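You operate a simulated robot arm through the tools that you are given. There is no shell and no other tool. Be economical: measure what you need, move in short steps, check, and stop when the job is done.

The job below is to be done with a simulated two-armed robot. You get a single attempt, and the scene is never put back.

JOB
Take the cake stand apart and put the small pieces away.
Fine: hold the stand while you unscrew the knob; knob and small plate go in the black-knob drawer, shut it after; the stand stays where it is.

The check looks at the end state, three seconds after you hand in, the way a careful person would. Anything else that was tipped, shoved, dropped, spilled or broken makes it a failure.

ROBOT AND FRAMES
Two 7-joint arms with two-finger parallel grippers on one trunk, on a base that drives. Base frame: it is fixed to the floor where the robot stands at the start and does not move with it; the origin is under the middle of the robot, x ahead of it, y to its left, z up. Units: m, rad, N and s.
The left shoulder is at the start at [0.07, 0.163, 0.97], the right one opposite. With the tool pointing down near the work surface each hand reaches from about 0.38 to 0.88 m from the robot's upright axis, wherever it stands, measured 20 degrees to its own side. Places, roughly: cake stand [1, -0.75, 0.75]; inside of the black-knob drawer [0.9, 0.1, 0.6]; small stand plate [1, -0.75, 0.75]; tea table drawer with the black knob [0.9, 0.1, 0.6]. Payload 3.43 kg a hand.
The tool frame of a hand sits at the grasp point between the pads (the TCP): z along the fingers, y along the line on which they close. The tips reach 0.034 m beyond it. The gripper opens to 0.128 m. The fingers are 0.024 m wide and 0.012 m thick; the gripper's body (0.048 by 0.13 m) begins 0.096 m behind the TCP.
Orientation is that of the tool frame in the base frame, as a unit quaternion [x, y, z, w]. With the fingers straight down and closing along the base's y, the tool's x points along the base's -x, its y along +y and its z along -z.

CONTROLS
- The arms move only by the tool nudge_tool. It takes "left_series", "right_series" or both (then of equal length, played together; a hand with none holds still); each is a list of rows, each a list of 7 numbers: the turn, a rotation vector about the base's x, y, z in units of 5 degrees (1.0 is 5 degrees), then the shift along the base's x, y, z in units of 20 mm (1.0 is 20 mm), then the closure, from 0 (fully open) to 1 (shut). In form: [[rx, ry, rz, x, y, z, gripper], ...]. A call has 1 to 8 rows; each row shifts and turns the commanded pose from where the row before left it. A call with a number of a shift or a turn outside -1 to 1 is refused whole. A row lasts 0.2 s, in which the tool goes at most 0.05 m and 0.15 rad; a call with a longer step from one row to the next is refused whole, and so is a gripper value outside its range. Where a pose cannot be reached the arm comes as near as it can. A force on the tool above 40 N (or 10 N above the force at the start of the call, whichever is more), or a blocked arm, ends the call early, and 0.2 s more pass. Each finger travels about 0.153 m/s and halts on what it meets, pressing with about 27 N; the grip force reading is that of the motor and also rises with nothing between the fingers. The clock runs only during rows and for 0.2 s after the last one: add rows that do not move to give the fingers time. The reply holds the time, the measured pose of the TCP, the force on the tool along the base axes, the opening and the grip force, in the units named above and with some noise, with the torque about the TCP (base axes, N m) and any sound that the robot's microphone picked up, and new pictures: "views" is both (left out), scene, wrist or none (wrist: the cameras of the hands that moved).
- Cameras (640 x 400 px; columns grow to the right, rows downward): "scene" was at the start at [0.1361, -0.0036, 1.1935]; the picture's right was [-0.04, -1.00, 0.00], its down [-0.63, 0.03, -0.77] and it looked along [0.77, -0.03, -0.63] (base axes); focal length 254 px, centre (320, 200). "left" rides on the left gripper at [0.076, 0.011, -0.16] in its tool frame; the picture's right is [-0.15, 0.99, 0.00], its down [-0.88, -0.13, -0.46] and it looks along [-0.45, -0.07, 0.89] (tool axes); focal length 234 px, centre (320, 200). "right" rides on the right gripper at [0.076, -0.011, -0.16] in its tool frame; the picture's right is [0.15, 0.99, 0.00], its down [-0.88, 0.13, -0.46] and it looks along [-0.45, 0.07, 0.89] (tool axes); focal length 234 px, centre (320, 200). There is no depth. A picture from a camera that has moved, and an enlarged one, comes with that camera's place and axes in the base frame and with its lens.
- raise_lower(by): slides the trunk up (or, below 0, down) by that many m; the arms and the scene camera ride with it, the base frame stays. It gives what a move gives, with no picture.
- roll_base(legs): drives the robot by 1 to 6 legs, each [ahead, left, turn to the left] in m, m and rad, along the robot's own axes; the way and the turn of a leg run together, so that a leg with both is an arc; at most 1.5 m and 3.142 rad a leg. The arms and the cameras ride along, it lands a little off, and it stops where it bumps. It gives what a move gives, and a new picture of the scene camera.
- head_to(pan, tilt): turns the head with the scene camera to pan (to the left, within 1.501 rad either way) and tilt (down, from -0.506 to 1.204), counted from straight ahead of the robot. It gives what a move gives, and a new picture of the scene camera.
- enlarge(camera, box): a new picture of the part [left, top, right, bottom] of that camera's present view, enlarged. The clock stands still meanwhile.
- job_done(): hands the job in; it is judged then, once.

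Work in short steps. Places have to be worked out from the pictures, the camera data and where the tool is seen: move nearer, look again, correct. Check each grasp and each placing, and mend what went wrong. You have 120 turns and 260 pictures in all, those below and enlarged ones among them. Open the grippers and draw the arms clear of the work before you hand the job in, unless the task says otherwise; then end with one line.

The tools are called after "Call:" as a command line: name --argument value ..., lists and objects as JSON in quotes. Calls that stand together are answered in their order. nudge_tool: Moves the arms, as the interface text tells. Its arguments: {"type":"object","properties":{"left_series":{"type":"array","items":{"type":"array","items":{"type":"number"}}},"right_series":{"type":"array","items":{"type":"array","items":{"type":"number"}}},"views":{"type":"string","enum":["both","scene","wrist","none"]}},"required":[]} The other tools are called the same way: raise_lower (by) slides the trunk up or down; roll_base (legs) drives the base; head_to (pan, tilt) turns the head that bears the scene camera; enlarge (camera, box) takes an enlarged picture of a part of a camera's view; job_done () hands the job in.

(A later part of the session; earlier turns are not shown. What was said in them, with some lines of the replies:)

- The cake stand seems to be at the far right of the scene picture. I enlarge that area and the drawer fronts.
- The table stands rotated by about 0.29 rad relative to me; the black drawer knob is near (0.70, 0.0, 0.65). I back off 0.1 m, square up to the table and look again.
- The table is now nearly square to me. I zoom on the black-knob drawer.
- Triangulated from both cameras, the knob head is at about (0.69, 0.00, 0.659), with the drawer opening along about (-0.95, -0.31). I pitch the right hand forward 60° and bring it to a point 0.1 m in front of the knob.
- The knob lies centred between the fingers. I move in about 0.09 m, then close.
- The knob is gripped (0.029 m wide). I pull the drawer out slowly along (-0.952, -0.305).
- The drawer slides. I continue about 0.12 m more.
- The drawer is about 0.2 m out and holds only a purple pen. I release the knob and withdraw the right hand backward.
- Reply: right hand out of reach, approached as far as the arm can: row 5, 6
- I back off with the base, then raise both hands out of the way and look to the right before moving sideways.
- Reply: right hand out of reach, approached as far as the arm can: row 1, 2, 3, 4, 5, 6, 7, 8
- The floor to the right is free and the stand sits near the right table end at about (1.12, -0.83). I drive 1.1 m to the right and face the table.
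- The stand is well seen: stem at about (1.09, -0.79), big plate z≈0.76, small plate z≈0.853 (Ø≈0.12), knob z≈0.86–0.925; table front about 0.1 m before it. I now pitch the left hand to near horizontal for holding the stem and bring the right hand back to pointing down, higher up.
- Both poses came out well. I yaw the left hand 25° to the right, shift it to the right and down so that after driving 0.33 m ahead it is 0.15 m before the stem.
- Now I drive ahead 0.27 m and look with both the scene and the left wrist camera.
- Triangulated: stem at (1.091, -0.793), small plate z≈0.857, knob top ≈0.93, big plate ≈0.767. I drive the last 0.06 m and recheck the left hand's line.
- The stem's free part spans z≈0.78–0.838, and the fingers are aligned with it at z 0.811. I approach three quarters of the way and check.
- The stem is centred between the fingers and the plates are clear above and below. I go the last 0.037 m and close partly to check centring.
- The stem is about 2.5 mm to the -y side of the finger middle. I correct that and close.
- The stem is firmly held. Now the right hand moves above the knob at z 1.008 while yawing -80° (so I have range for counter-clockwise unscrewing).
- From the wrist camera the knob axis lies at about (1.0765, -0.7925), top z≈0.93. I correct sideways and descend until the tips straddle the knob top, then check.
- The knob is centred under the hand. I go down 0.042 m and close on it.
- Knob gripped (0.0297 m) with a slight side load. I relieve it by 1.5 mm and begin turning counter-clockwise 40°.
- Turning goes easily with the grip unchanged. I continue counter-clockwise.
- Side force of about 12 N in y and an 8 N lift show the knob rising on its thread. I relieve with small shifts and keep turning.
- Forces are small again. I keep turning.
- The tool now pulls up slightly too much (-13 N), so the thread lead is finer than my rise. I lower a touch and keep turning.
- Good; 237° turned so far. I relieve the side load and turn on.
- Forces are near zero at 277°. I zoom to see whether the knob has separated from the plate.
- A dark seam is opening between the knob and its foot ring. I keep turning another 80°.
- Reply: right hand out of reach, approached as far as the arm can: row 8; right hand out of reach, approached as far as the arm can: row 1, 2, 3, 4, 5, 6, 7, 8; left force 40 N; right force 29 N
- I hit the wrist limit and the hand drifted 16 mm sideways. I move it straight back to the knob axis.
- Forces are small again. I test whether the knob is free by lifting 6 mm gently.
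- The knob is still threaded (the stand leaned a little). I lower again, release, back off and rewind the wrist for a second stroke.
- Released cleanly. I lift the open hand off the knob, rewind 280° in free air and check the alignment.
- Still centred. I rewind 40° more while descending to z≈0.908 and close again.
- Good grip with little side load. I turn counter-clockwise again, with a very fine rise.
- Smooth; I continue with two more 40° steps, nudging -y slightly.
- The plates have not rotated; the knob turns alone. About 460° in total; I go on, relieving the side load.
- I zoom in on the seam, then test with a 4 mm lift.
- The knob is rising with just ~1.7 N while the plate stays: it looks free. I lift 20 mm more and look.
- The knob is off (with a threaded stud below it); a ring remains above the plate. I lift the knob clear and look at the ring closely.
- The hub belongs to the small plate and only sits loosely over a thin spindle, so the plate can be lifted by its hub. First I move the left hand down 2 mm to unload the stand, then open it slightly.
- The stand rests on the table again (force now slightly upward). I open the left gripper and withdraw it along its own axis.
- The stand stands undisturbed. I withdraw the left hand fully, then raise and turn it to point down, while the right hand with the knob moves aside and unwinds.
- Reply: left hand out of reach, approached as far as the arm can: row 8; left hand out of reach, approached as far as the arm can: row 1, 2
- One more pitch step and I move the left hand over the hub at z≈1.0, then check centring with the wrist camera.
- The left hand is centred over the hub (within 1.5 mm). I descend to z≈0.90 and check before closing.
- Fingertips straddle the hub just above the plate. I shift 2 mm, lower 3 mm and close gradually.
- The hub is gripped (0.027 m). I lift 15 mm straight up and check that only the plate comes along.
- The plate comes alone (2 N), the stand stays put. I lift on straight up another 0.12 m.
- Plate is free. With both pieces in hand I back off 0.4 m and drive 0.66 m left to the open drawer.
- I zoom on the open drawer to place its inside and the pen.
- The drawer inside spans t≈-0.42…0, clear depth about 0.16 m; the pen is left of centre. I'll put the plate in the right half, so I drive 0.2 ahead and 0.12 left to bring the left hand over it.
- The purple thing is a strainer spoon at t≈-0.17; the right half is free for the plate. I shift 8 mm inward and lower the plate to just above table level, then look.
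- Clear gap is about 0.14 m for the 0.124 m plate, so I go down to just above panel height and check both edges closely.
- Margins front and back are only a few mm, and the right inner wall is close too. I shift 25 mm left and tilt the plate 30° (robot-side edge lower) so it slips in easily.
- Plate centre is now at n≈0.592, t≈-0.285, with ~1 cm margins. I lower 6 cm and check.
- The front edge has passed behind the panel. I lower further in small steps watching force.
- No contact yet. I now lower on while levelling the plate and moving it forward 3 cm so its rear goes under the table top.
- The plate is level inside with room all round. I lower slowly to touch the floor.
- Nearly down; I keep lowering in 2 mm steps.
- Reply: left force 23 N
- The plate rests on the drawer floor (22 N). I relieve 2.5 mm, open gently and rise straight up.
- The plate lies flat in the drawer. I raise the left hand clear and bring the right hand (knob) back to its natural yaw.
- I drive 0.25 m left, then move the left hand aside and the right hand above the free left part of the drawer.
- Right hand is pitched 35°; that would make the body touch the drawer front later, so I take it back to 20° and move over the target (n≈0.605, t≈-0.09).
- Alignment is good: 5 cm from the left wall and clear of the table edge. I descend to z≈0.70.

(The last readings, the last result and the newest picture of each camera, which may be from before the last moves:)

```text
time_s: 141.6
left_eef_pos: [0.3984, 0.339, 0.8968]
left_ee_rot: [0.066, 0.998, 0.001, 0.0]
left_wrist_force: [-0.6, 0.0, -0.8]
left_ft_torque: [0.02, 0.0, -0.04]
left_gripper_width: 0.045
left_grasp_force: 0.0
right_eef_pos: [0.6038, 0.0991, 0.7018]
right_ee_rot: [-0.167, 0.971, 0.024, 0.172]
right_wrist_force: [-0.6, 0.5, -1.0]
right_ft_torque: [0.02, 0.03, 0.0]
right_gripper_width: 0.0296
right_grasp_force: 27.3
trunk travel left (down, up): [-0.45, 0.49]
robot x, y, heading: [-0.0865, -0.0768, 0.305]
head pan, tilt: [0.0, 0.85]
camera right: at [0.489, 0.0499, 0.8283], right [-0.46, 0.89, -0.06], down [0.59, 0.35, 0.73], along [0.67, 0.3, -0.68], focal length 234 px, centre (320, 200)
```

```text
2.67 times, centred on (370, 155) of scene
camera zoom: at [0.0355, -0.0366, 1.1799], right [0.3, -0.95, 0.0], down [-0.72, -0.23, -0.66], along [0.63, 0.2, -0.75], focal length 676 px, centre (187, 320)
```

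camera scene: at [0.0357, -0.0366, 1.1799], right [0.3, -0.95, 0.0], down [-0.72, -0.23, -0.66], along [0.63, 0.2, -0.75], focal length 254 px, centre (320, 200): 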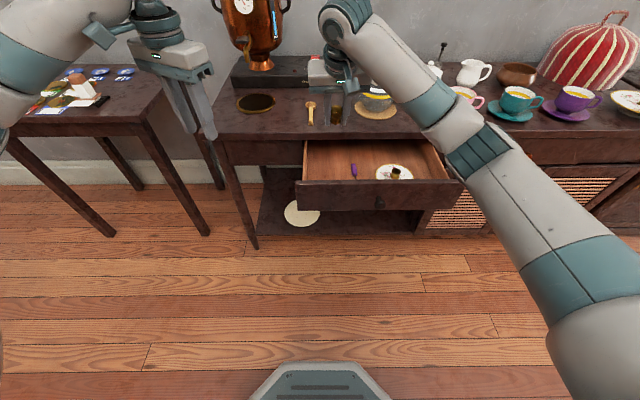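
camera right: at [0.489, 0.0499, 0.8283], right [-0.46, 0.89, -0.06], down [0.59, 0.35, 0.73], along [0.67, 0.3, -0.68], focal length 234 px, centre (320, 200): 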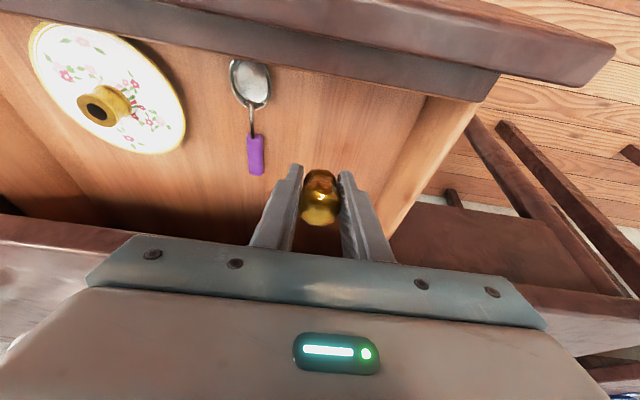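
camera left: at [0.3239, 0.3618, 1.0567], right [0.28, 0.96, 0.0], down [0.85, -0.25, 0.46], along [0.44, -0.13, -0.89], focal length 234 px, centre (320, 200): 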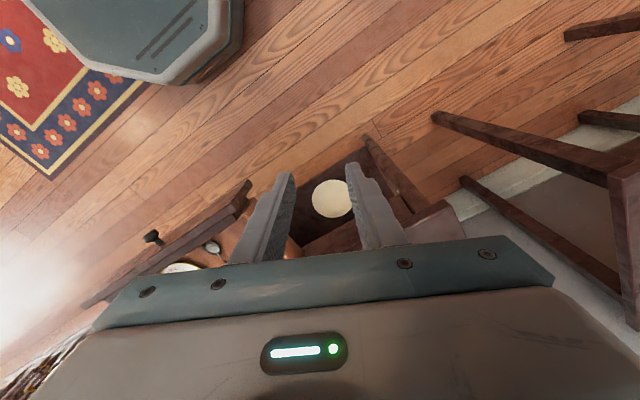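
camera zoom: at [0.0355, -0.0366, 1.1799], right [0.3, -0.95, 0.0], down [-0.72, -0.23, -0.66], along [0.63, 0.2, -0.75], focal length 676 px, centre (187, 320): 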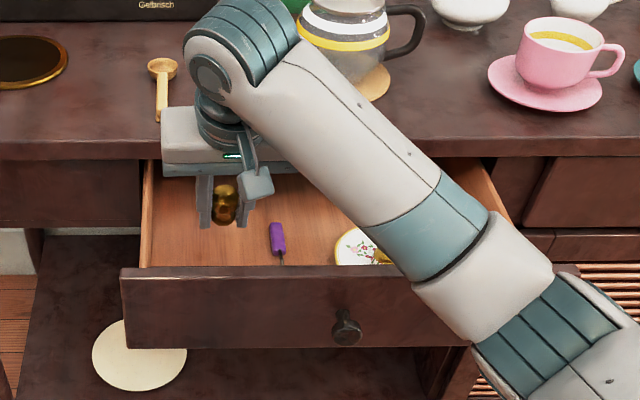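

The knob is inside the drawer space. I lower in 5 mm steps toward the floor.

Call:
nudge_tool --right_series '[[0, 0, 0, 0, 0, -0.3, 1], [0, 0, 0, 0, 0, -0.3, 1], [0, 0, 0, 0, 0, -0.3, 1], [0, 0, 0, 0, 0, -0.3, 1], [0, 0, 0, 0, 0, -0.2, 1]]' --views "wrist"

```text
time_s: 142.8
left_eef_pos: [0.3974, 0.3383, 0.8973]
left_ee_rot: [0.066, 0.998, 0.001, 0.0]
left_wrist_force: [-0.5, -0.2, 0.6]
left_ft_torque: [-0.02, -0.02, 0.05]
left_gripper_width: 0.0448
left_grasp_force: 0.0
right_eef_pos: [0.6044, 0.098, 0.6737]
right_ee_rot: [-0.166, 0.971, 0.024, 0.172]
right_wrist_force: [0.1, -0.7, -0.7]
right_ft_torque: [-0.01, 0.0, 0.02]
right_gripper_width: 0.0292
right_grasp_force: 27.1
trunk travel left (down, up): [-0.45, 0.49]
robot x, y, heading: [-0.0897, -0.0748, 0.304]
head pan, tilt: [0.0, 0.85]
camera right: at [0.4886, 0.0496, 0.8002], right [-0.46, 0.89, -0.06], down [0.59, 0.35, 0.73], along [0.67, 0.3, -0.68], focal length 234 px, centre (320, 200)
```

right: 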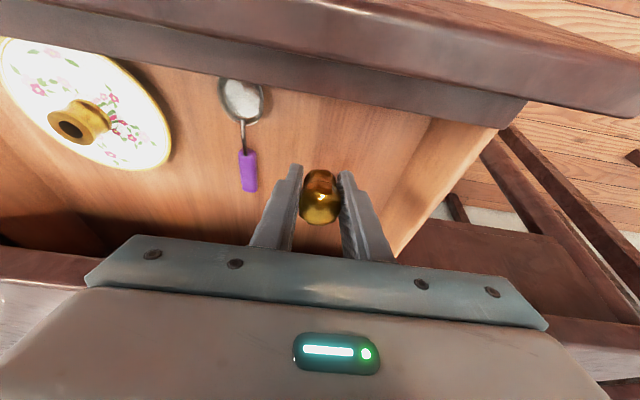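

Call:
nudge_tool --right_series '[[0, 0, 0, 0, 0, -0.2, 1], [0, 0, 0, 0, 0, -0.2, 1], [0, 0, 0, 0, 0, -0.15, 1]]' --views "none"

```text
time_s: 143.6
left_eef_pos: [0.3987, 0.3382, 0.8959]
left_ee_rot: [0.066, 0.998, 0.001, 0.0]
left_wrist_force: [0.3, -0.9, -0.7]
left_ft_torque: [0.02, 0.0, 0.03]
left_gripper_width: 0.0446
left_grasp_force: 0.0
right_eef_pos: [0.6028, 0.0987, 0.6623]
right_ee_rot: [-0.166, 0.971, 0.024, 0.172]
right_wrist_force: [0.3, 1.0, -0.4]
right_ft_torque: [0.0, -0.02, 0.01]
right_gripper_width: 0.0295
right_grasp_force: 27.0
trunk travel left (down, up): [-0.45, 0.49]
robot x, y, heading: [-0.0895, -0.0763, 0.303]
head pan, tilt: [0.0, 0.85]
```

The spindle stayed on the stand, so the knob is only ~5 cm long and the fingertips are now the lowest points. I lower another 8 mm, watching force.

Call:
nudge_tool --right_series '[[0, 0, 0, 0, 0, -0.15, 1], [0, 0, 0, 0, 0, -0.15, 1], [0, 0, 0, 0, 0, -0.1, 1]]' --views "none"

```text
time_s: 144.4
left_eef_pos: [0.3975, 0.3395, 0.8973]
left_ee_rot: [0.067, 0.998, 0.001, 0.002]
left_wrist_force: [-1.1, 0.4, 0.5]
left_ft_torque: [0.0, 0.01, 0.01]
left_gripper_width: 0.045
left_grasp_force: 0.1
right_eef_pos: [0.6037, 0.0989, 0.6545]
right_ee_rot: [-0.166, 0.971, 0.025, 0.172]
right_wrist_force: [1.0, -0.3, -1.2]
right_ft_torque: [0.03, 0.03, -0.01]
right_gripper_width: 0.0291
right_grasp_force: 27.0
trunk travel left (down, up): [-0.45, 0.49]
robot x, y, heading: [-0.0891, -0.078, 0.305]
head pan, tilt: [0.0, 0.85]
```

I go 4 mm further and open the fingers.

Call:
nudge_tool --right_series '[[0, 0, 0, 0, 0, -0.1, 1], [0, 0, 0, 0, 0, -0.1, 1], [0, 0, 0, 0, 0, 0, 0.75], [0, 0, 0, 0, 0, 0, 0.65], [0, 0, 0, 0, 0, 0, 0.6], [0, 0, 0, 0, 0, 0, 0.6]]' --views "wrist"

Call:
enlarge --camera "scene" --box '[290, 110, 400, 210]'

```text
time_s: 145.8
left_eef_pos: [0.3972, 0.3389, 0.8972]
left_ee_rot: [0.065, 0.998, 0.001, 0.001]
left_wrist_force: [0.7, 0.5, 0.2]
left_ft_torque: [0.0, 0.0, 0.0]
left_gripper_width: 0.0446
left_grasp_force: 0.0
right_eef_pos: [0.6038, 0.0984, 0.6521]
right_ee_rot: [-0.165, 0.971, 0.025, 0.173]
right_wrist_force: [-0.5, 0.4, -0.2]
right_ft_torque: [0.03, -0.01, 0.01]
right_gripper_width: 0.0512
right_grasp_force: 0.1
trunk travel left (down, up): [-0.45, 0.49]
robot x, y, heading: [-0.0875, -0.0764, 0.308]
head pan, tilt: [0.0, 0.85]
camera right: at [0.4891, 0.0498, 0.777], right [-0.46, 0.89, -0.06], down [0.59, 0.35, 0.73], along [0.67, 0.3, -0.68], focal length 234 px, centre (320, 200)
```

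right: 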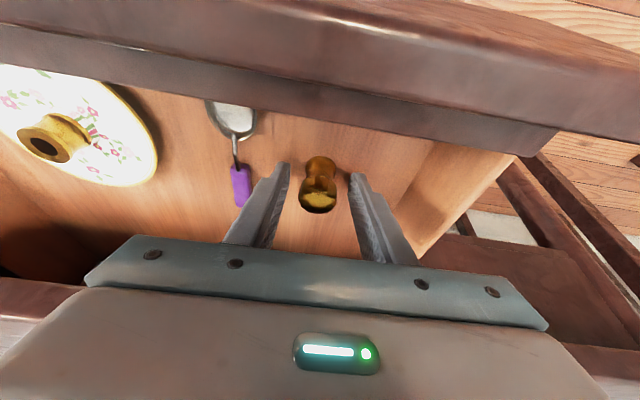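

```text
4.00 times, centred on (345, 160) of scene
camera zoom: at [0.0353, -0.0367, 1.1799], right [0.3, -0.95, 0.0], down [-0.72, -0.23, -0.66], along [0.63, 0.2, -0.75], focal length 1014 px, centre (220, 360)
```

zoom: 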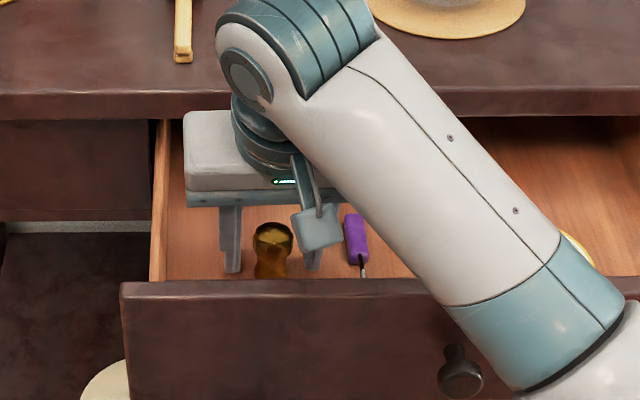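

The knob stands in the drawer, released. I rise straight up and look.

Call:
nudge_tool --right_series '[[0, 0, 0, 0, 0, 0.5, 0.5], [0, 0, 0, 0, 0, 0.9, 0.5], [0, 0, 0, 0, 0, 0.9, 0.5], [0, 0, 0, 0, 0, 0.9, 0.5], [0, 0, 0, 0, 0, 0.9, 0.5], [0, 0, 0, 0, 0, 0.9, 0.5], [0, 0, 0, 0, 0, 0.9, 0.5], [0, 0, 0, 0, 0, 0.9, 0.5]]' --views "wrist"

```text
time_s: 147.6
left_eef_pos: [0.3969, 0.3389, 0.8967]
left_ee_rot: [0.067, 0.998, 0.001, 0.002]
left_wrist_force: [-0.6, -0.5, 0.1]
left_ft_torque: [0.0, 0.0, 0.01]
left_gripper_width: 0.045
left_grasp_force: 0.1
right_eef_pos: [0.6033, 0.0981, 0.7874]
right_ee_rot: [-0.166, 0.971, 0.025, 0.172]
right_wrist_force: [0.7, 0.3, 0.2]
right_ft_torque: [0.01, -0.02, 0.01]
right_gripper_width: 0.0639
right_grasp_force: 0.1
trunk travel left (down, up): [-0.45, 0.49]
robot x, y, heading: [-0.0903, -0.0785, 0.304]
head pan, tilt: [0.0, 0.85]
camera right: at [0.4888, 0.0497, 0.9135], right [-0.46, 0.89, -0.06], down [0.59, 0.35, 0.73], along [0.67, 0.3, -0.68], focal length 234 px, centre (320, 200)
```

right: 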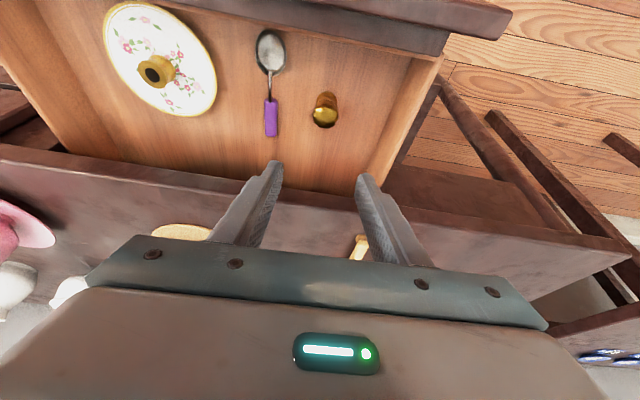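

Plate, spoon and knob are well spread in the drawer. Now I back the base 0.08 m, pitch the right hand forward and bring it in front of the drawer's black knob.

Call:
roll_base --legs '[[-0.08, 0, 0]]'

Call:
nudge_tool --right_series '[[0.308, -0.951, 0, -0.9, -0.29, 0.4, 0.4], [0.308, -0.951, 0, -0.9, -0.29, 0.4, 0.4], [0.308, -0.951, 0, -0.9, -0.29, 0, 0.4], [0.308, -0.951, 0, -0.9, -0.29, 0, 0.4], [0.308, -0.951, 0, -0.9, -0.29, 0, 0.4], [0.308, -0.951, 0, -0.9, -0.29, 0, 0.4], [0.308, -0.951, 0, -0.9, -0.29, 0, 0.4], [0.308, -0.951, 0, -0.9, -0.29, 0, 0.4]]' --views "both"

```text
time_s: 148.7
left_eef_pos: [0.3203, 0.3149, 0.8981]
left_ee_rot: [0.067, 0.998, 0.001, 0.001]
left_wrist_force: [-0.3, -0.6, -0.4]
left_ft_torque: [0.01, -0.01, -0.01]
left_gripper_width: 0.0448
left_grasp_force: 0.1
right_eef_pos: [0.5282, 0.0741, 0.7885]
right_ee_rot: [-0.166, 0.971, 0.025, 0.173]
right_wrist_force: [0.6, -0.3, 1.1]
right_ft_torque: [0.01, -0.01, 0.01]
right_gripper_width: 0.0638
right_grasp_force: 0.1
trunk travel left (down, up): [-0.45, 0.49]
robot x, y, heading: [-0.1649, -0.0974, 0.307]
head pan, tilt: [0.0, 0.85]
camera scene: at [-0.0423, -0.0609, 1.1801], right [0.3, -0.95, 0.0], down [-0.72, -0.23, -0.66], along [0.63, 0.2, -0.75], focal length 254 px, centre (320, 200)
```

scene: 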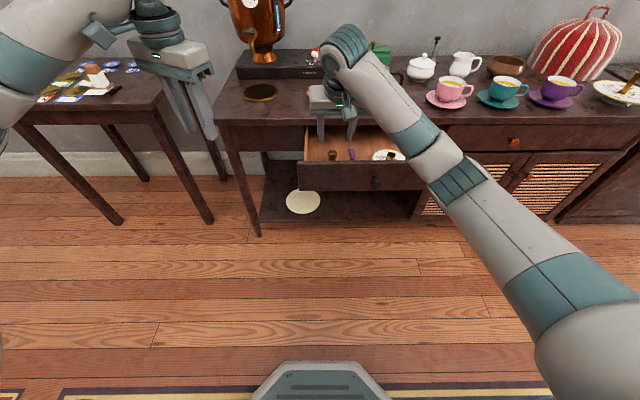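

```text
time_s: 150.5
left_eef_pos: [0.3204, 0.3154, 0.897]
left_ee_rot: [0.066, 0.998, 0.001, 0.001]
left_wrist_force: [0.2, -0.7, -0.1]
left_ft_torque: [0.01, -0.03, 0.02]
left_gripper_width: 0.0449
left_grasp_force: 0.1
right_eef_pos: [0.3837, 0.0273, 0.8033]
right_ee_rot: [-0.145, 0.853, 0.071, 0.496]
right_wrist_force: [0.0, -0.1, -0.9]
right_ft_torque: [0.03, -0.04, 0.02]
right_gripper_width: 0.0768
right_grasp_force: 0.1
trunk travel left (down, up): [-0.45, 0.49]
robot x, y, heading: [-0.1661, -0.0994, 0.307]
head pan, tilt: [0.0, 0.85]
camera scene: at [-0.0418, -0.0603, 1.1799], right [0.3, -0.95, 0.0], down [-0.72, -0.23, -0.66], along [0.63, 0.2, -0.75], focal length 254 px, centre (320, 200)
camera right: at [0.2202, -0.0364, 0.8198], right [-0.38, 0.91, -0.15], down [-0.01, 0.16, 0.99], along [0.92, 0.38, -0.05], focal length 234 px, centre (320, 200)
```

scene: 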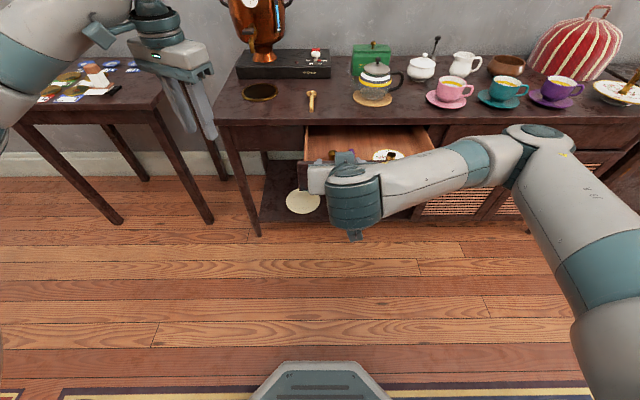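
right: 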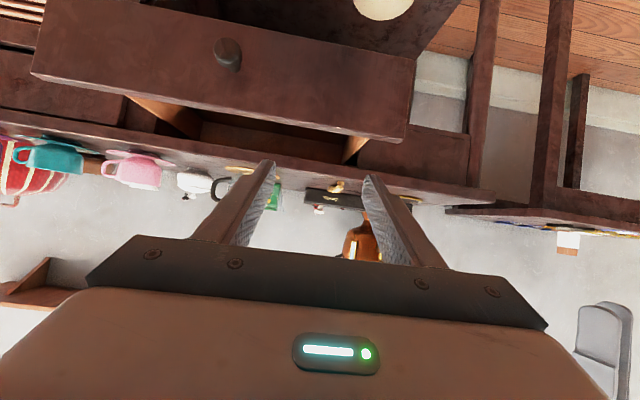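

The knob shows at (0.50, -0.06, 0.66), as expected. I move the hand in front of it.

Call:
nudge_tool --right_series '[[0, 0, 0, 0.2, -0.7, -0.9, 0.4], [0, 0, 0, 0.2, -0.7, -0.9, 0.4], [0, 0, 0, 0.2, -0.7, -0.9, 0.4], [0, 0, 0, 0.2, -0.7, -0.9, 0.4], [0, 0, 0, 0.2, -0.7, -0.9, 0.4], [0, 0, 0, 0.2, -0.7, -0.9, 0.4], [0, 0, 0, 0.2, -0.7, -0.9, 0.4], [0, 0, 0, 0.2, -0.7, -0.9, 0.4]]' --views "wrist"

```text
time_s: 152.3
left_eef_pos: [0.3212, 0.3141, 0.897]
left_ee_rot: [0.066, 0.998, 0.001, 0.001]
left_wrist_force: [-0.4, -0.3, -0.3]
left_ft_torque: [0.01, 0.01, -0.01]
left_gripper_width: 0.0448
left_grasp_force: 0.0
right_eef_pos: [0.4159, -0.0849, 0.6592]
right_ee_rot: [-0.145, 0.853, 0.071, 0.496]
right_wrist_force: [-0.4, 0.5, -0.2]
right_ft_torque: [0.01, 0.01, -0.01]
right_gripper_width: 0.0766
right_grasp_force: 0.1
trunk travel left (down, up): [-0.45, 0.49]
robot x, y, heading: [-0.1655, -0.0958, 0.309]
head pan, tilt: [0.0, 0.85]
camera right: at [0.253, -0.1492, 0.6759], right [-0.38, 0.91, -0.15], down [-0.01, 0.16, 0.99], along [0.92, 0.38, -0.06], focal length 234 px, centre (320, 200)
```

right: 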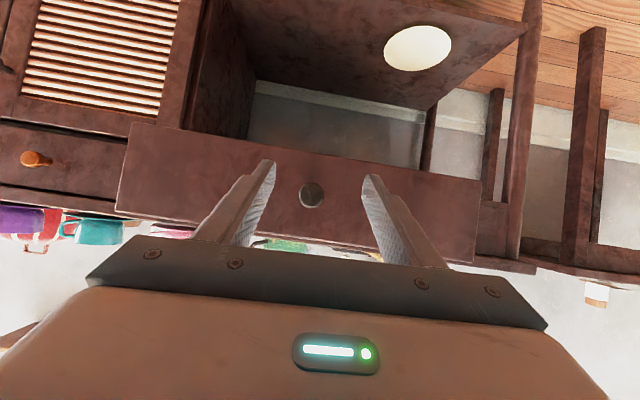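

Centred well; I approach 0.075 m and grip the drawer knob.

Call:
nudge_tool --right_series '[[0, 0, 0, 0.9, 0.27, -0.02, 0.5], [0, 0, 0, 0.9, 0.27, -0.02, 0.5], [0, 0, 0, 0.9, 0.27, -0.02, 0.5], [0, 0, 0, 0.85, 0.27, -0.02, 0.5], [0, 0, 0, 0, 0, 0, 0.7], [0, 0, 0, 0, 0, 0, 1], [0, 0, 0, 0, 0, 0, 1]]' --views "wrist"

```text
time_s: 153.9
left_eef_pos: [0.321, 0.3138, 0.8974]
left_ee_rot: [0.067, 0.998, 0.001, 0.0]
left_wrist_force: [-0.6, -1.3, -0.9]
left_ft_torque: [0.0, -0.01, 0.0]
left_gripper_width: 0.0451
left_grasp_force: 0.0
right_eef_pos: [0.4883, -0.0645, 0.657]
right_ee_rot: [-0.145, 0.854, 0.07, 0.494]
right_wrist_force: [3.6, -11.4, -0.4]
right_ft_torque: [-0.23, -0.07, -0.34]
right_gripper_width: 0.0296
right_grasp_force: 44.8
trunk travel left (down, up): [-0.45, 0.49]
robot x, y, heading: [-0.1642, -0.1027, 0.309]
head pan, tilt: [0.0, 0.85]
camera right: at [0.3242, -0.1289, 0.6737], right [-0.38, 0.91, -0.15], down [0.0, 0.16, 0.99], along [0.92, 0.38, -0.06], focal length 234 px, centre (320, 200)
```

right: 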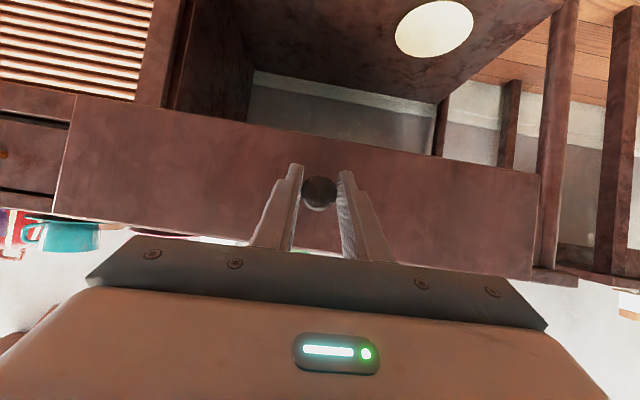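

Gripped. I push the drawer shut slowly along (0.951, 0.308).

Call:
nudge_tool --right_series '[[0, 0, 0, 0.2, 0.03, 0, 1], [0, 0, 0, 0.3, 0.1, 0, 1], [0, 0, 0, 0.4, 0.13, 0, 1], [0, 0, 0, 0.4, 0.13, 0, 1], [0, 0, 0, 0.4, 0.13, 0, 1], [0, 0, 0, 0.4, 0.13, 0, 1], [0, 0, 0, 0.4, 0.13, 0, 1], [0, 0, 0, 0.4, 0.13, 0, 1]]' --views "scene"

Call:
enlarge --camera "scene" --box '[280, 90, 460, 220]'

```text
time_s: 155.7
left_eef_pos: [0.3204, 0.313, 0.8967]
left_ee_rot: [0.065, 0.998, 0.002, 0.0]
left_wrist_force: [-0.2, 0.7, 0.0]
left_ft_torque: [0.02, 0.02, -0.01]
left_gripper_width: 0.0446
left_grasp_force: 0.1
right_eef_pos: [0.5456, -0.0447, 0.6569]
right_ee_rot: [-0.144, 0.854, 0.07, 0.495]
right_wrist_force: [6.7, -19.0, -2.2]
right_ft_torque: [0.03, -0.49, -0.61]
right_gripper_width: 0.0294
right_grasp_force: 45.3
trunk travel left (down, up): [-0.45, 0.49]
robot x, y, heading: [-0.1635, -0.0979, 0.306]
head pan, tilt: [0.0, 0.85]
camera scene: at [-0.0403, -0.0623, 1.1798], right [0.3, -0.95, 0.0], down [-0.72, -0.22, -0.66], along [0.63, 0.2, -0.75], focal length 254 px, centre (320, 200)
```

scene: 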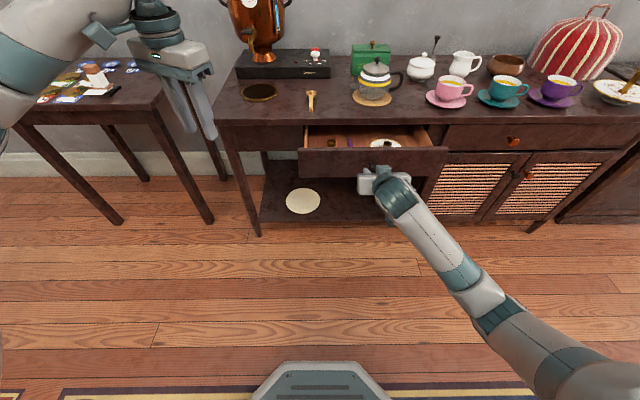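

```text
3.08 times, centred on (370, 155) of scene
camera zoom: at [-0.0403, -0.0623, 1.1798], right [0.3, -0.95, 0.0], down [-0.72, -0.22, -0.66], along [0.63, 0.2, -0.75], focal length 780 px, centre (166, 338)
```

zoom: 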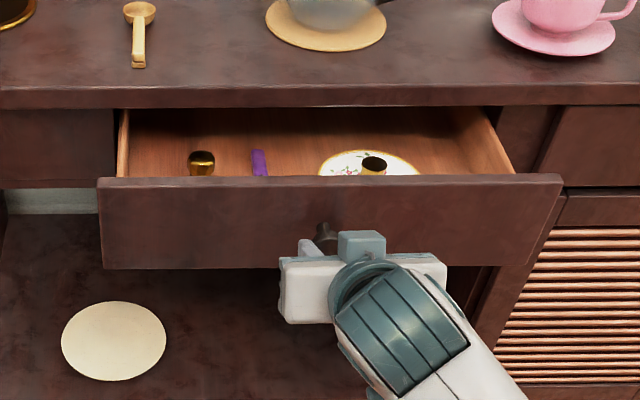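

The drawer moves and the contents stay put. I relieve the side force and continue.

Call:
nudge_tool --right_series '[[0, 0, 0, 0.43, 0.04, 0, 1], [0, 0, 0, 0.4, 0.09, 0, 1], [0, 0, 0, 0.4, 0.13, 0, 1], [0, 0, 0, 0.4, 0.13, 0, 1], [0, 0, 0, 0.4, 0.13, 0, 1], [0, 0, 0, 0.4, 0.13, 0, 1], [0, 0, 0, 0.4, 0.13, 0, 1], [0, 0, 0, 0.4, 0.13, 0, 1]]' --views "none"

Call:
enlarge --camera "scene" --box '[280, 90, 460, 220]'

```text
time_s: 157.5
left_eef_pos: [0.3214, 0.3161, 0.8971]
left_ee_rot: [0.067, 0.998, 0.001, 0.0]
left_wrist_force: [1.0, 0.0, 0.0]
left_ft_torque: [0.01, -0.03, 0.0]
left_gripper_width: 0.045
left_grasp_force: 0.1
right_eef_pos: [0.6085, -0.0239, 0.6563]
right_ee_rot: [-0.145, 0.854, 0.071, 0.494]
right_wrist_force: [0.9, -3.5, 0.1]
right_ft_torque: [0.11, 0.21, -0.13]
right_gripper_width: 0.0297
right_grasp_force: 45.4
trunk travel left (down, up): [-0.45, 0.49]
robot x, y, heading: [-0.1616, -0.0995, 0.302]
head pan, tilt: [0.0, 0.85]
```

```text
3.08 times, centred on (370, 155) of scene
camera zoom: at [-0.0408, -0.0608, 1.1799], right [0.3, -0.95, 0.0], down [-0.72, -0.23, -0.66], along [0.63, 0.2, -0.75], focal length 780 px, centre (166, 338)
```

zoom: 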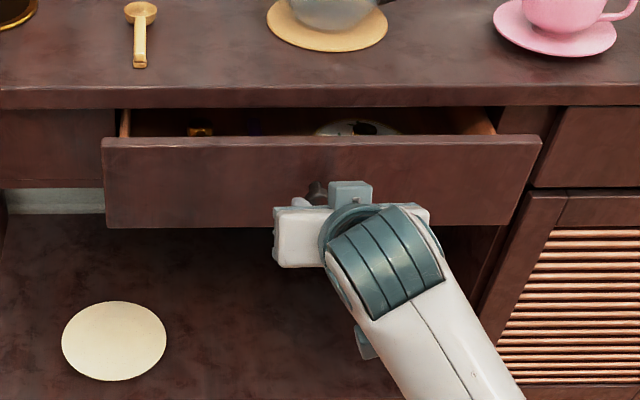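

Side force is nearly gone. About 0.075 m remain; I push on.

Call:
nudge_tool --right_series '[[0, 0, 0, 0.4, 0.12, 0, 1], [0, 0, 0, 0.4, 0.12, 0, 1], [0, 0, 0, 0.4, 0.12, 0, 1], [0, 0, 0, 0.4, 0.12, 0, 1], [0, 0, 0, 0.4, 0.12, 0, 1], [0, 0, 0, 0.4, 0.12, 0, 1], [0, 0, 0, 0.4, 0.12, 0, 1], [0, 0, 0, 0.4, 0.12, 0, 1]]' --views "none"

Call:
enlarge --camera "scene" --box '[280, 90, 460, 220]'

```text
time_s: 159.3
left_eef_pos: [0.3203, 0.3166, 0.8967]
left_ee_rot: [0.066, 0.998, 0.0, 0.001]
left_wrist_force: [-0.1, -0.3, -0.2]
left_ft_torque: [-0.01, 0.02, 0.01]
left_gripper_width: 0.0448
left_grasp_force: 0.1
right_eef_pos: [0.6734, -0.0046, 0.6559]
right_ee_rot: [-0.147, 0.854, 0.072, 0.494]
right_wrist_force: [-4.2, 13.4, -1.8]
right_ft_torque: [-0.08, 0.37, 0.25]
right_gripper_width: 0.0294
right_grasp_force: 45.1
trunk travel left (down, up): [-0.45, 0.49]
robot x, y, heading: [-0.1655, -0.0989, 0.308]
head pan, tilt: [0.0, 0.85]
```

```text
3.08 times, centred on (370, 155) of scene
camera zoom: at [-0.0412, -0.0593, 1.1799], right [0.3, -0.95, 0.0], down [-0.72, -0.23, -0.66], along [0.63, 0.2, -0.75], focal length 780 px, centre (166, 338)
```

zoom: 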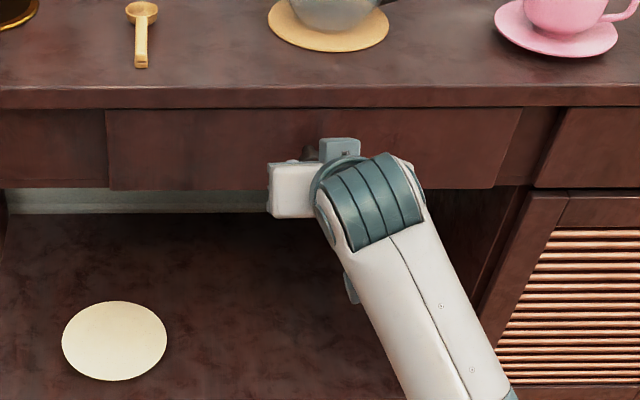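

Almost shut (about 3 mm by my numbers). I push until it stops.

Call:
nudge_tool --right_series '[[0, 0, 0, 0.15, 0.12, 0, 1], [0, 0, 0, 0.15, 0.1, 0, 1], [0, 0, 0, 0.1, 0.03, 0, 1]]' --views "none"

Call:
enlarge --camera "scene" --box '[280, 90, 460, 220]'

```text
time_s: 159.9
left_eef_pos: [0.3193, 0.3129, 0.8985]
left_ee_rot: [0.067, 0.998, 0.001, 0.002]
left_wrist_force: [1.3, 0.1, -0.3]
left_ft_torque: [0.02, -0.02, -0.04]
left_gripper_width: 0.0451
left_grasp_force: 0.0
right_eef_pos: [0.674, -0.0044, 0.657]
right_ee_rot: [-0.147, 0.854, 0.072, 0.494]
right_wrist_force: [-14.4, -3.1, 8.1]
right_ft_torque: [-0.15, 0.21, 0.22]
right_gripper_width: 0.0293
right_grasp_force: 45.6
trunk travel left (down, up): [-0.45, 0.49]
robot x, y, heading: [-0.1656, -0.1042, 0.301]
head pan, tilt: [0.0, 0.85]
stopped in row 2 (right hand): the force on the tool passed its limit at 44 N (the readings are from after the stop); the commanded pose is now the measured one
```

```text
3.08 times, centred on (370, 155) of scene
camera zoom: at [-0.0444, -0.0617, 1.1805], right [0.3, -0.95, 0.0], down [-0.72, -0.22, -0.66], along [0.63, 0.2, -0.75], focal length 780 px, centre (166, 338)
```

zoom: 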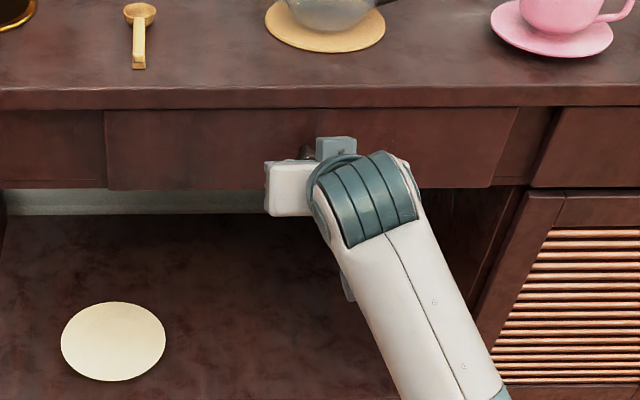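

The drawer hit its stop at 44 N and is flush. I release the knob and back the hand away.

Call:
nudge_tool --right_series '[[0, 0, 0, 0, 0, 0, 0.8], [0, 0, 0, 0, 0, 0, 0.5], [0, 0, 0, 0, 0, 0, 0.4], [0, 0, 0, -0.6, -0.2, 0, 0.4], [0, 0, 0, -0.9, -0.29, 0, 0.4], [0, 0, 0, -0.9, -0.29, 0, 0.4], [0, 0, 0, -0.9, -0.29, 0, 0.4], [0, 0, 0, -0.9, -0.29, 0, 0.4]]' --views "both"

```text
time_s: 161.7
left_eef_pos: [0.3198, 0.3153, 0.8975]
left_ee_rot: [0.067, 0.998, 0.0, 0.002]
left_wrist_force: [0.8, -0.4, 0.3]
left_ft_torque: [-0.01, 0.03, 0.0]
left_gripper_width: 0.0445
left_grasp_force: 0.1
right_eef_pos: [0.5916, -0.0315, 0.6545]
right_ee_rot: [-0.147, 0.855, 0.071, 0.492]
right_wrist_force: [0.5, 0.7, 0.0]
right_ft_torque: [0.0, -0.01, -0.04]
right_gripper_width: 0.0769
right_grasp_force: 0.0
trunk travel left (down, up): [-0.45, 0.49]
robot x, y, heading: [-0.1635, -0.0989, 0.305]
head pan, tilt: [0.0, 0.85]
camera scene: at [-0.0421, -0.061, 1.18], right [0.3, -0.95, 0.0], down [-0.72, -0.22, -0.66], along [0.63, 0.2, -0.75], focal length 254 px, centre (320, 200)
camera right: at [0.4286, -0.0961, 0.6727], right [-0.39, 0.91, -0.15], down [0.0, 0.16, 0.99], along [0.92, 0.38, -0.06], focal length 234 px, centre (320, 200)
```

scene: 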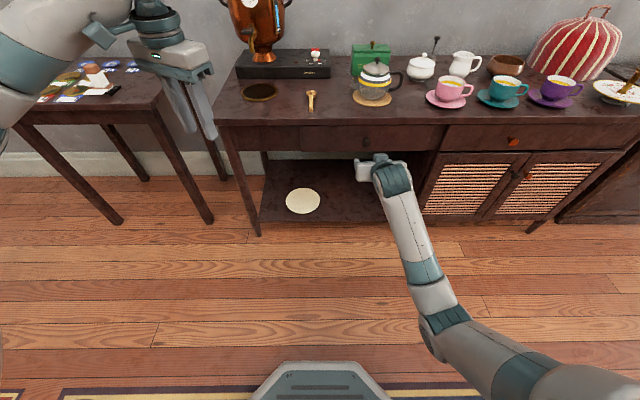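
right: 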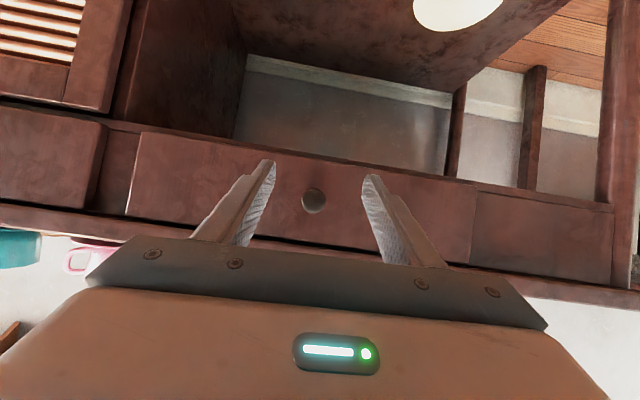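

The drawer is shut flush. I back the base off, open both grippers, and take a final look at the stand.

Call:
roll_base --legs '[[-0.2, 0, 0]]'

Call:
nudge_tool --left_series '[[0, 0, 0, 0, 0, 0, 0], [0, 0, 0, 0, 0, 0, 0], [0, 0, 0, 0, 0, 0, 0]]' --right_series '[[0, 0, 0, 0, 0, 0, 0], [0, 0, 0, 0, 0, 0, 0], [0, 0, 0, 0, 0, 0, 0]]' --views "none"

Call:
head_to --pan -0.5 --tilt 0.6

Call:
enlarge --camera "scene" --box '[120, 50, 420, 220]'

```text
time_s: 163.3
left_eef_pos: [0.1298, 0.2546, 0.898]
left_ee_rot: [0.066, 0.998, 0.002, 0.0]
left_wrist_force: [-0.1, -0.3, 0.3]
left_ft_torque: [0.04, -0.06, -0.01]
left_gripper_width: 0.0448
left_grasp_force: 0.0
right_eef_pos: [0.4002, -0.0895, 0.6561]
right_ee_rot: [-0.146, 0.855, 0.07, 0.492]
right_wrist_force: [0.5, 0.8, -0.2]
right_ft_torque: [-0.02, 0.0, 0.01]
right_gripper_width: 0.0767
right_grasp_force: 0.1
trunk travel left (down, up): [-0.45, 0.49]
robot x, y, heading: [-0.3552, -0.1564, 0.305]
head pan, tilt: [0.0, 0.85]
camera scene: at [-0.2334, -0.121, 1.1801], right [0.3, -0.95, 0.0], down [-0.72, -0.23, -0.66], along [0.63, 0.2, -0.75], focal length 254 px, centre (320, 200)
```

scene: 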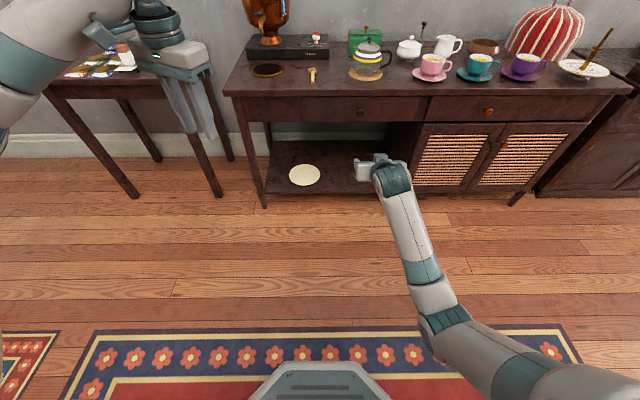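

```text
time_s: 164.1
left_eef_pos: [0.1303, 0.2551, 0.8974]
left_ee_rot: [0.066, 0.998, 0.001, 0.001]
left_wrist_force: [0.0, 0.6, 0.2]
left_ft_torque: [-0.04, -0.01, 0.01]
left_gripper_width: 0.1279
left_grasp_force: 0.1
right_eef_pos: [0.4018, -0.0913, 0.6547]
right_ee_rot: [-0.146, 0.855, 0.071, 0.492]
right_wrist_force: [0.0, 0.2, -0.6]
right_ft_torque: [0.0, -0.01, -0.01]
right_gripper_width: 0.1279
right_grasp_force: 0.0
trunk travel left (down, up): [-0.45, 0.49]
robot x, y, heading: [-0.3543, -0.156, 0.306]
head pan, tilt: [0.0, 0.85]
```

```text
time_s: 165.0
left_eef_pos: [0.1303, 0.2563, 0.8972]
left_ee_rot: [0.066, 0.998, 0.001, 0.001]
left_wrist_force: [-1.0, -0.8, 0.1]
left_ft_torque: [0.03, 0.03, 0.01]
left_gripper_width: 0.128
left_grasp_force: 0.1
right_eef_pos: [0.401, -0.0919, 0.6551]
right_ee_rot: [-0.146, 0.855, 0.071, 0.493]
right_wrist_force: [-0.4, 0.2, -0.2]
right_ft_torque: [0.03, -0.01, 0.01]
right_gripper_width: 0.128
right_grasp_force: 0.0
trunk travel left (down, up): [-0.45, 0.49]
robot x, y, heading: [-0.3563, -0.1603, 0.303]
head pan, tilt: [-0.499, 0.6]
camera scene: at [-0.2203, -0.1611, 1.2008], right [-0.19, -0.98, 0.0], down [-0.55, 0.11, -0.82], along [0.81, -0.16, -0.57], focal length 254 px, centre (320, 200)
```

scene: 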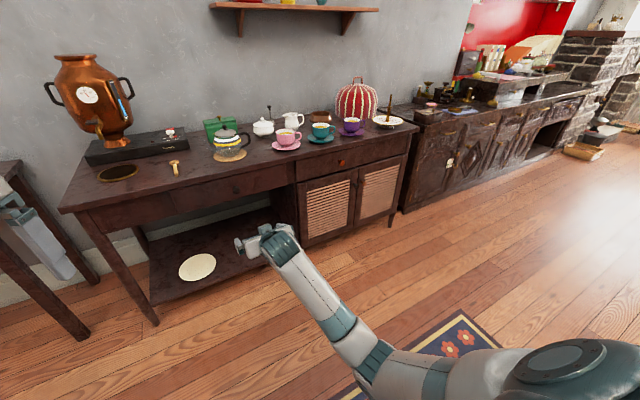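

```text
2.13 times, centred on (270, 135) of scene
camera zoom: at [-0.2203, -0.1611, 1.2008], right [-0.19, -0.98, 0.0], down [-0.55, 0.11, -0.82], along [0.81, -0.16, -0.57], focal length 541 px, centre (427, 339)
```

zoom: 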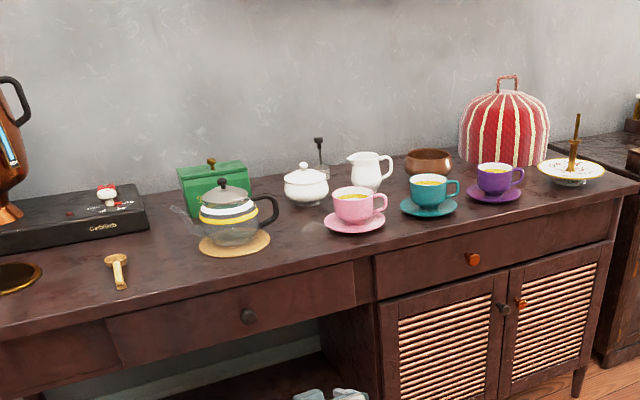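

Everything is in order: the stand is upright in its place, the drawer is shut with the pieces inside, and both hands are open and clear. I hand in.

Call:
job_done

```text
The job is handed in.
```

The cake stand is taken apart: its knob and small plate are in the black-knob drawer, the drawer is shut, and the rest of the stand is upright where it was.
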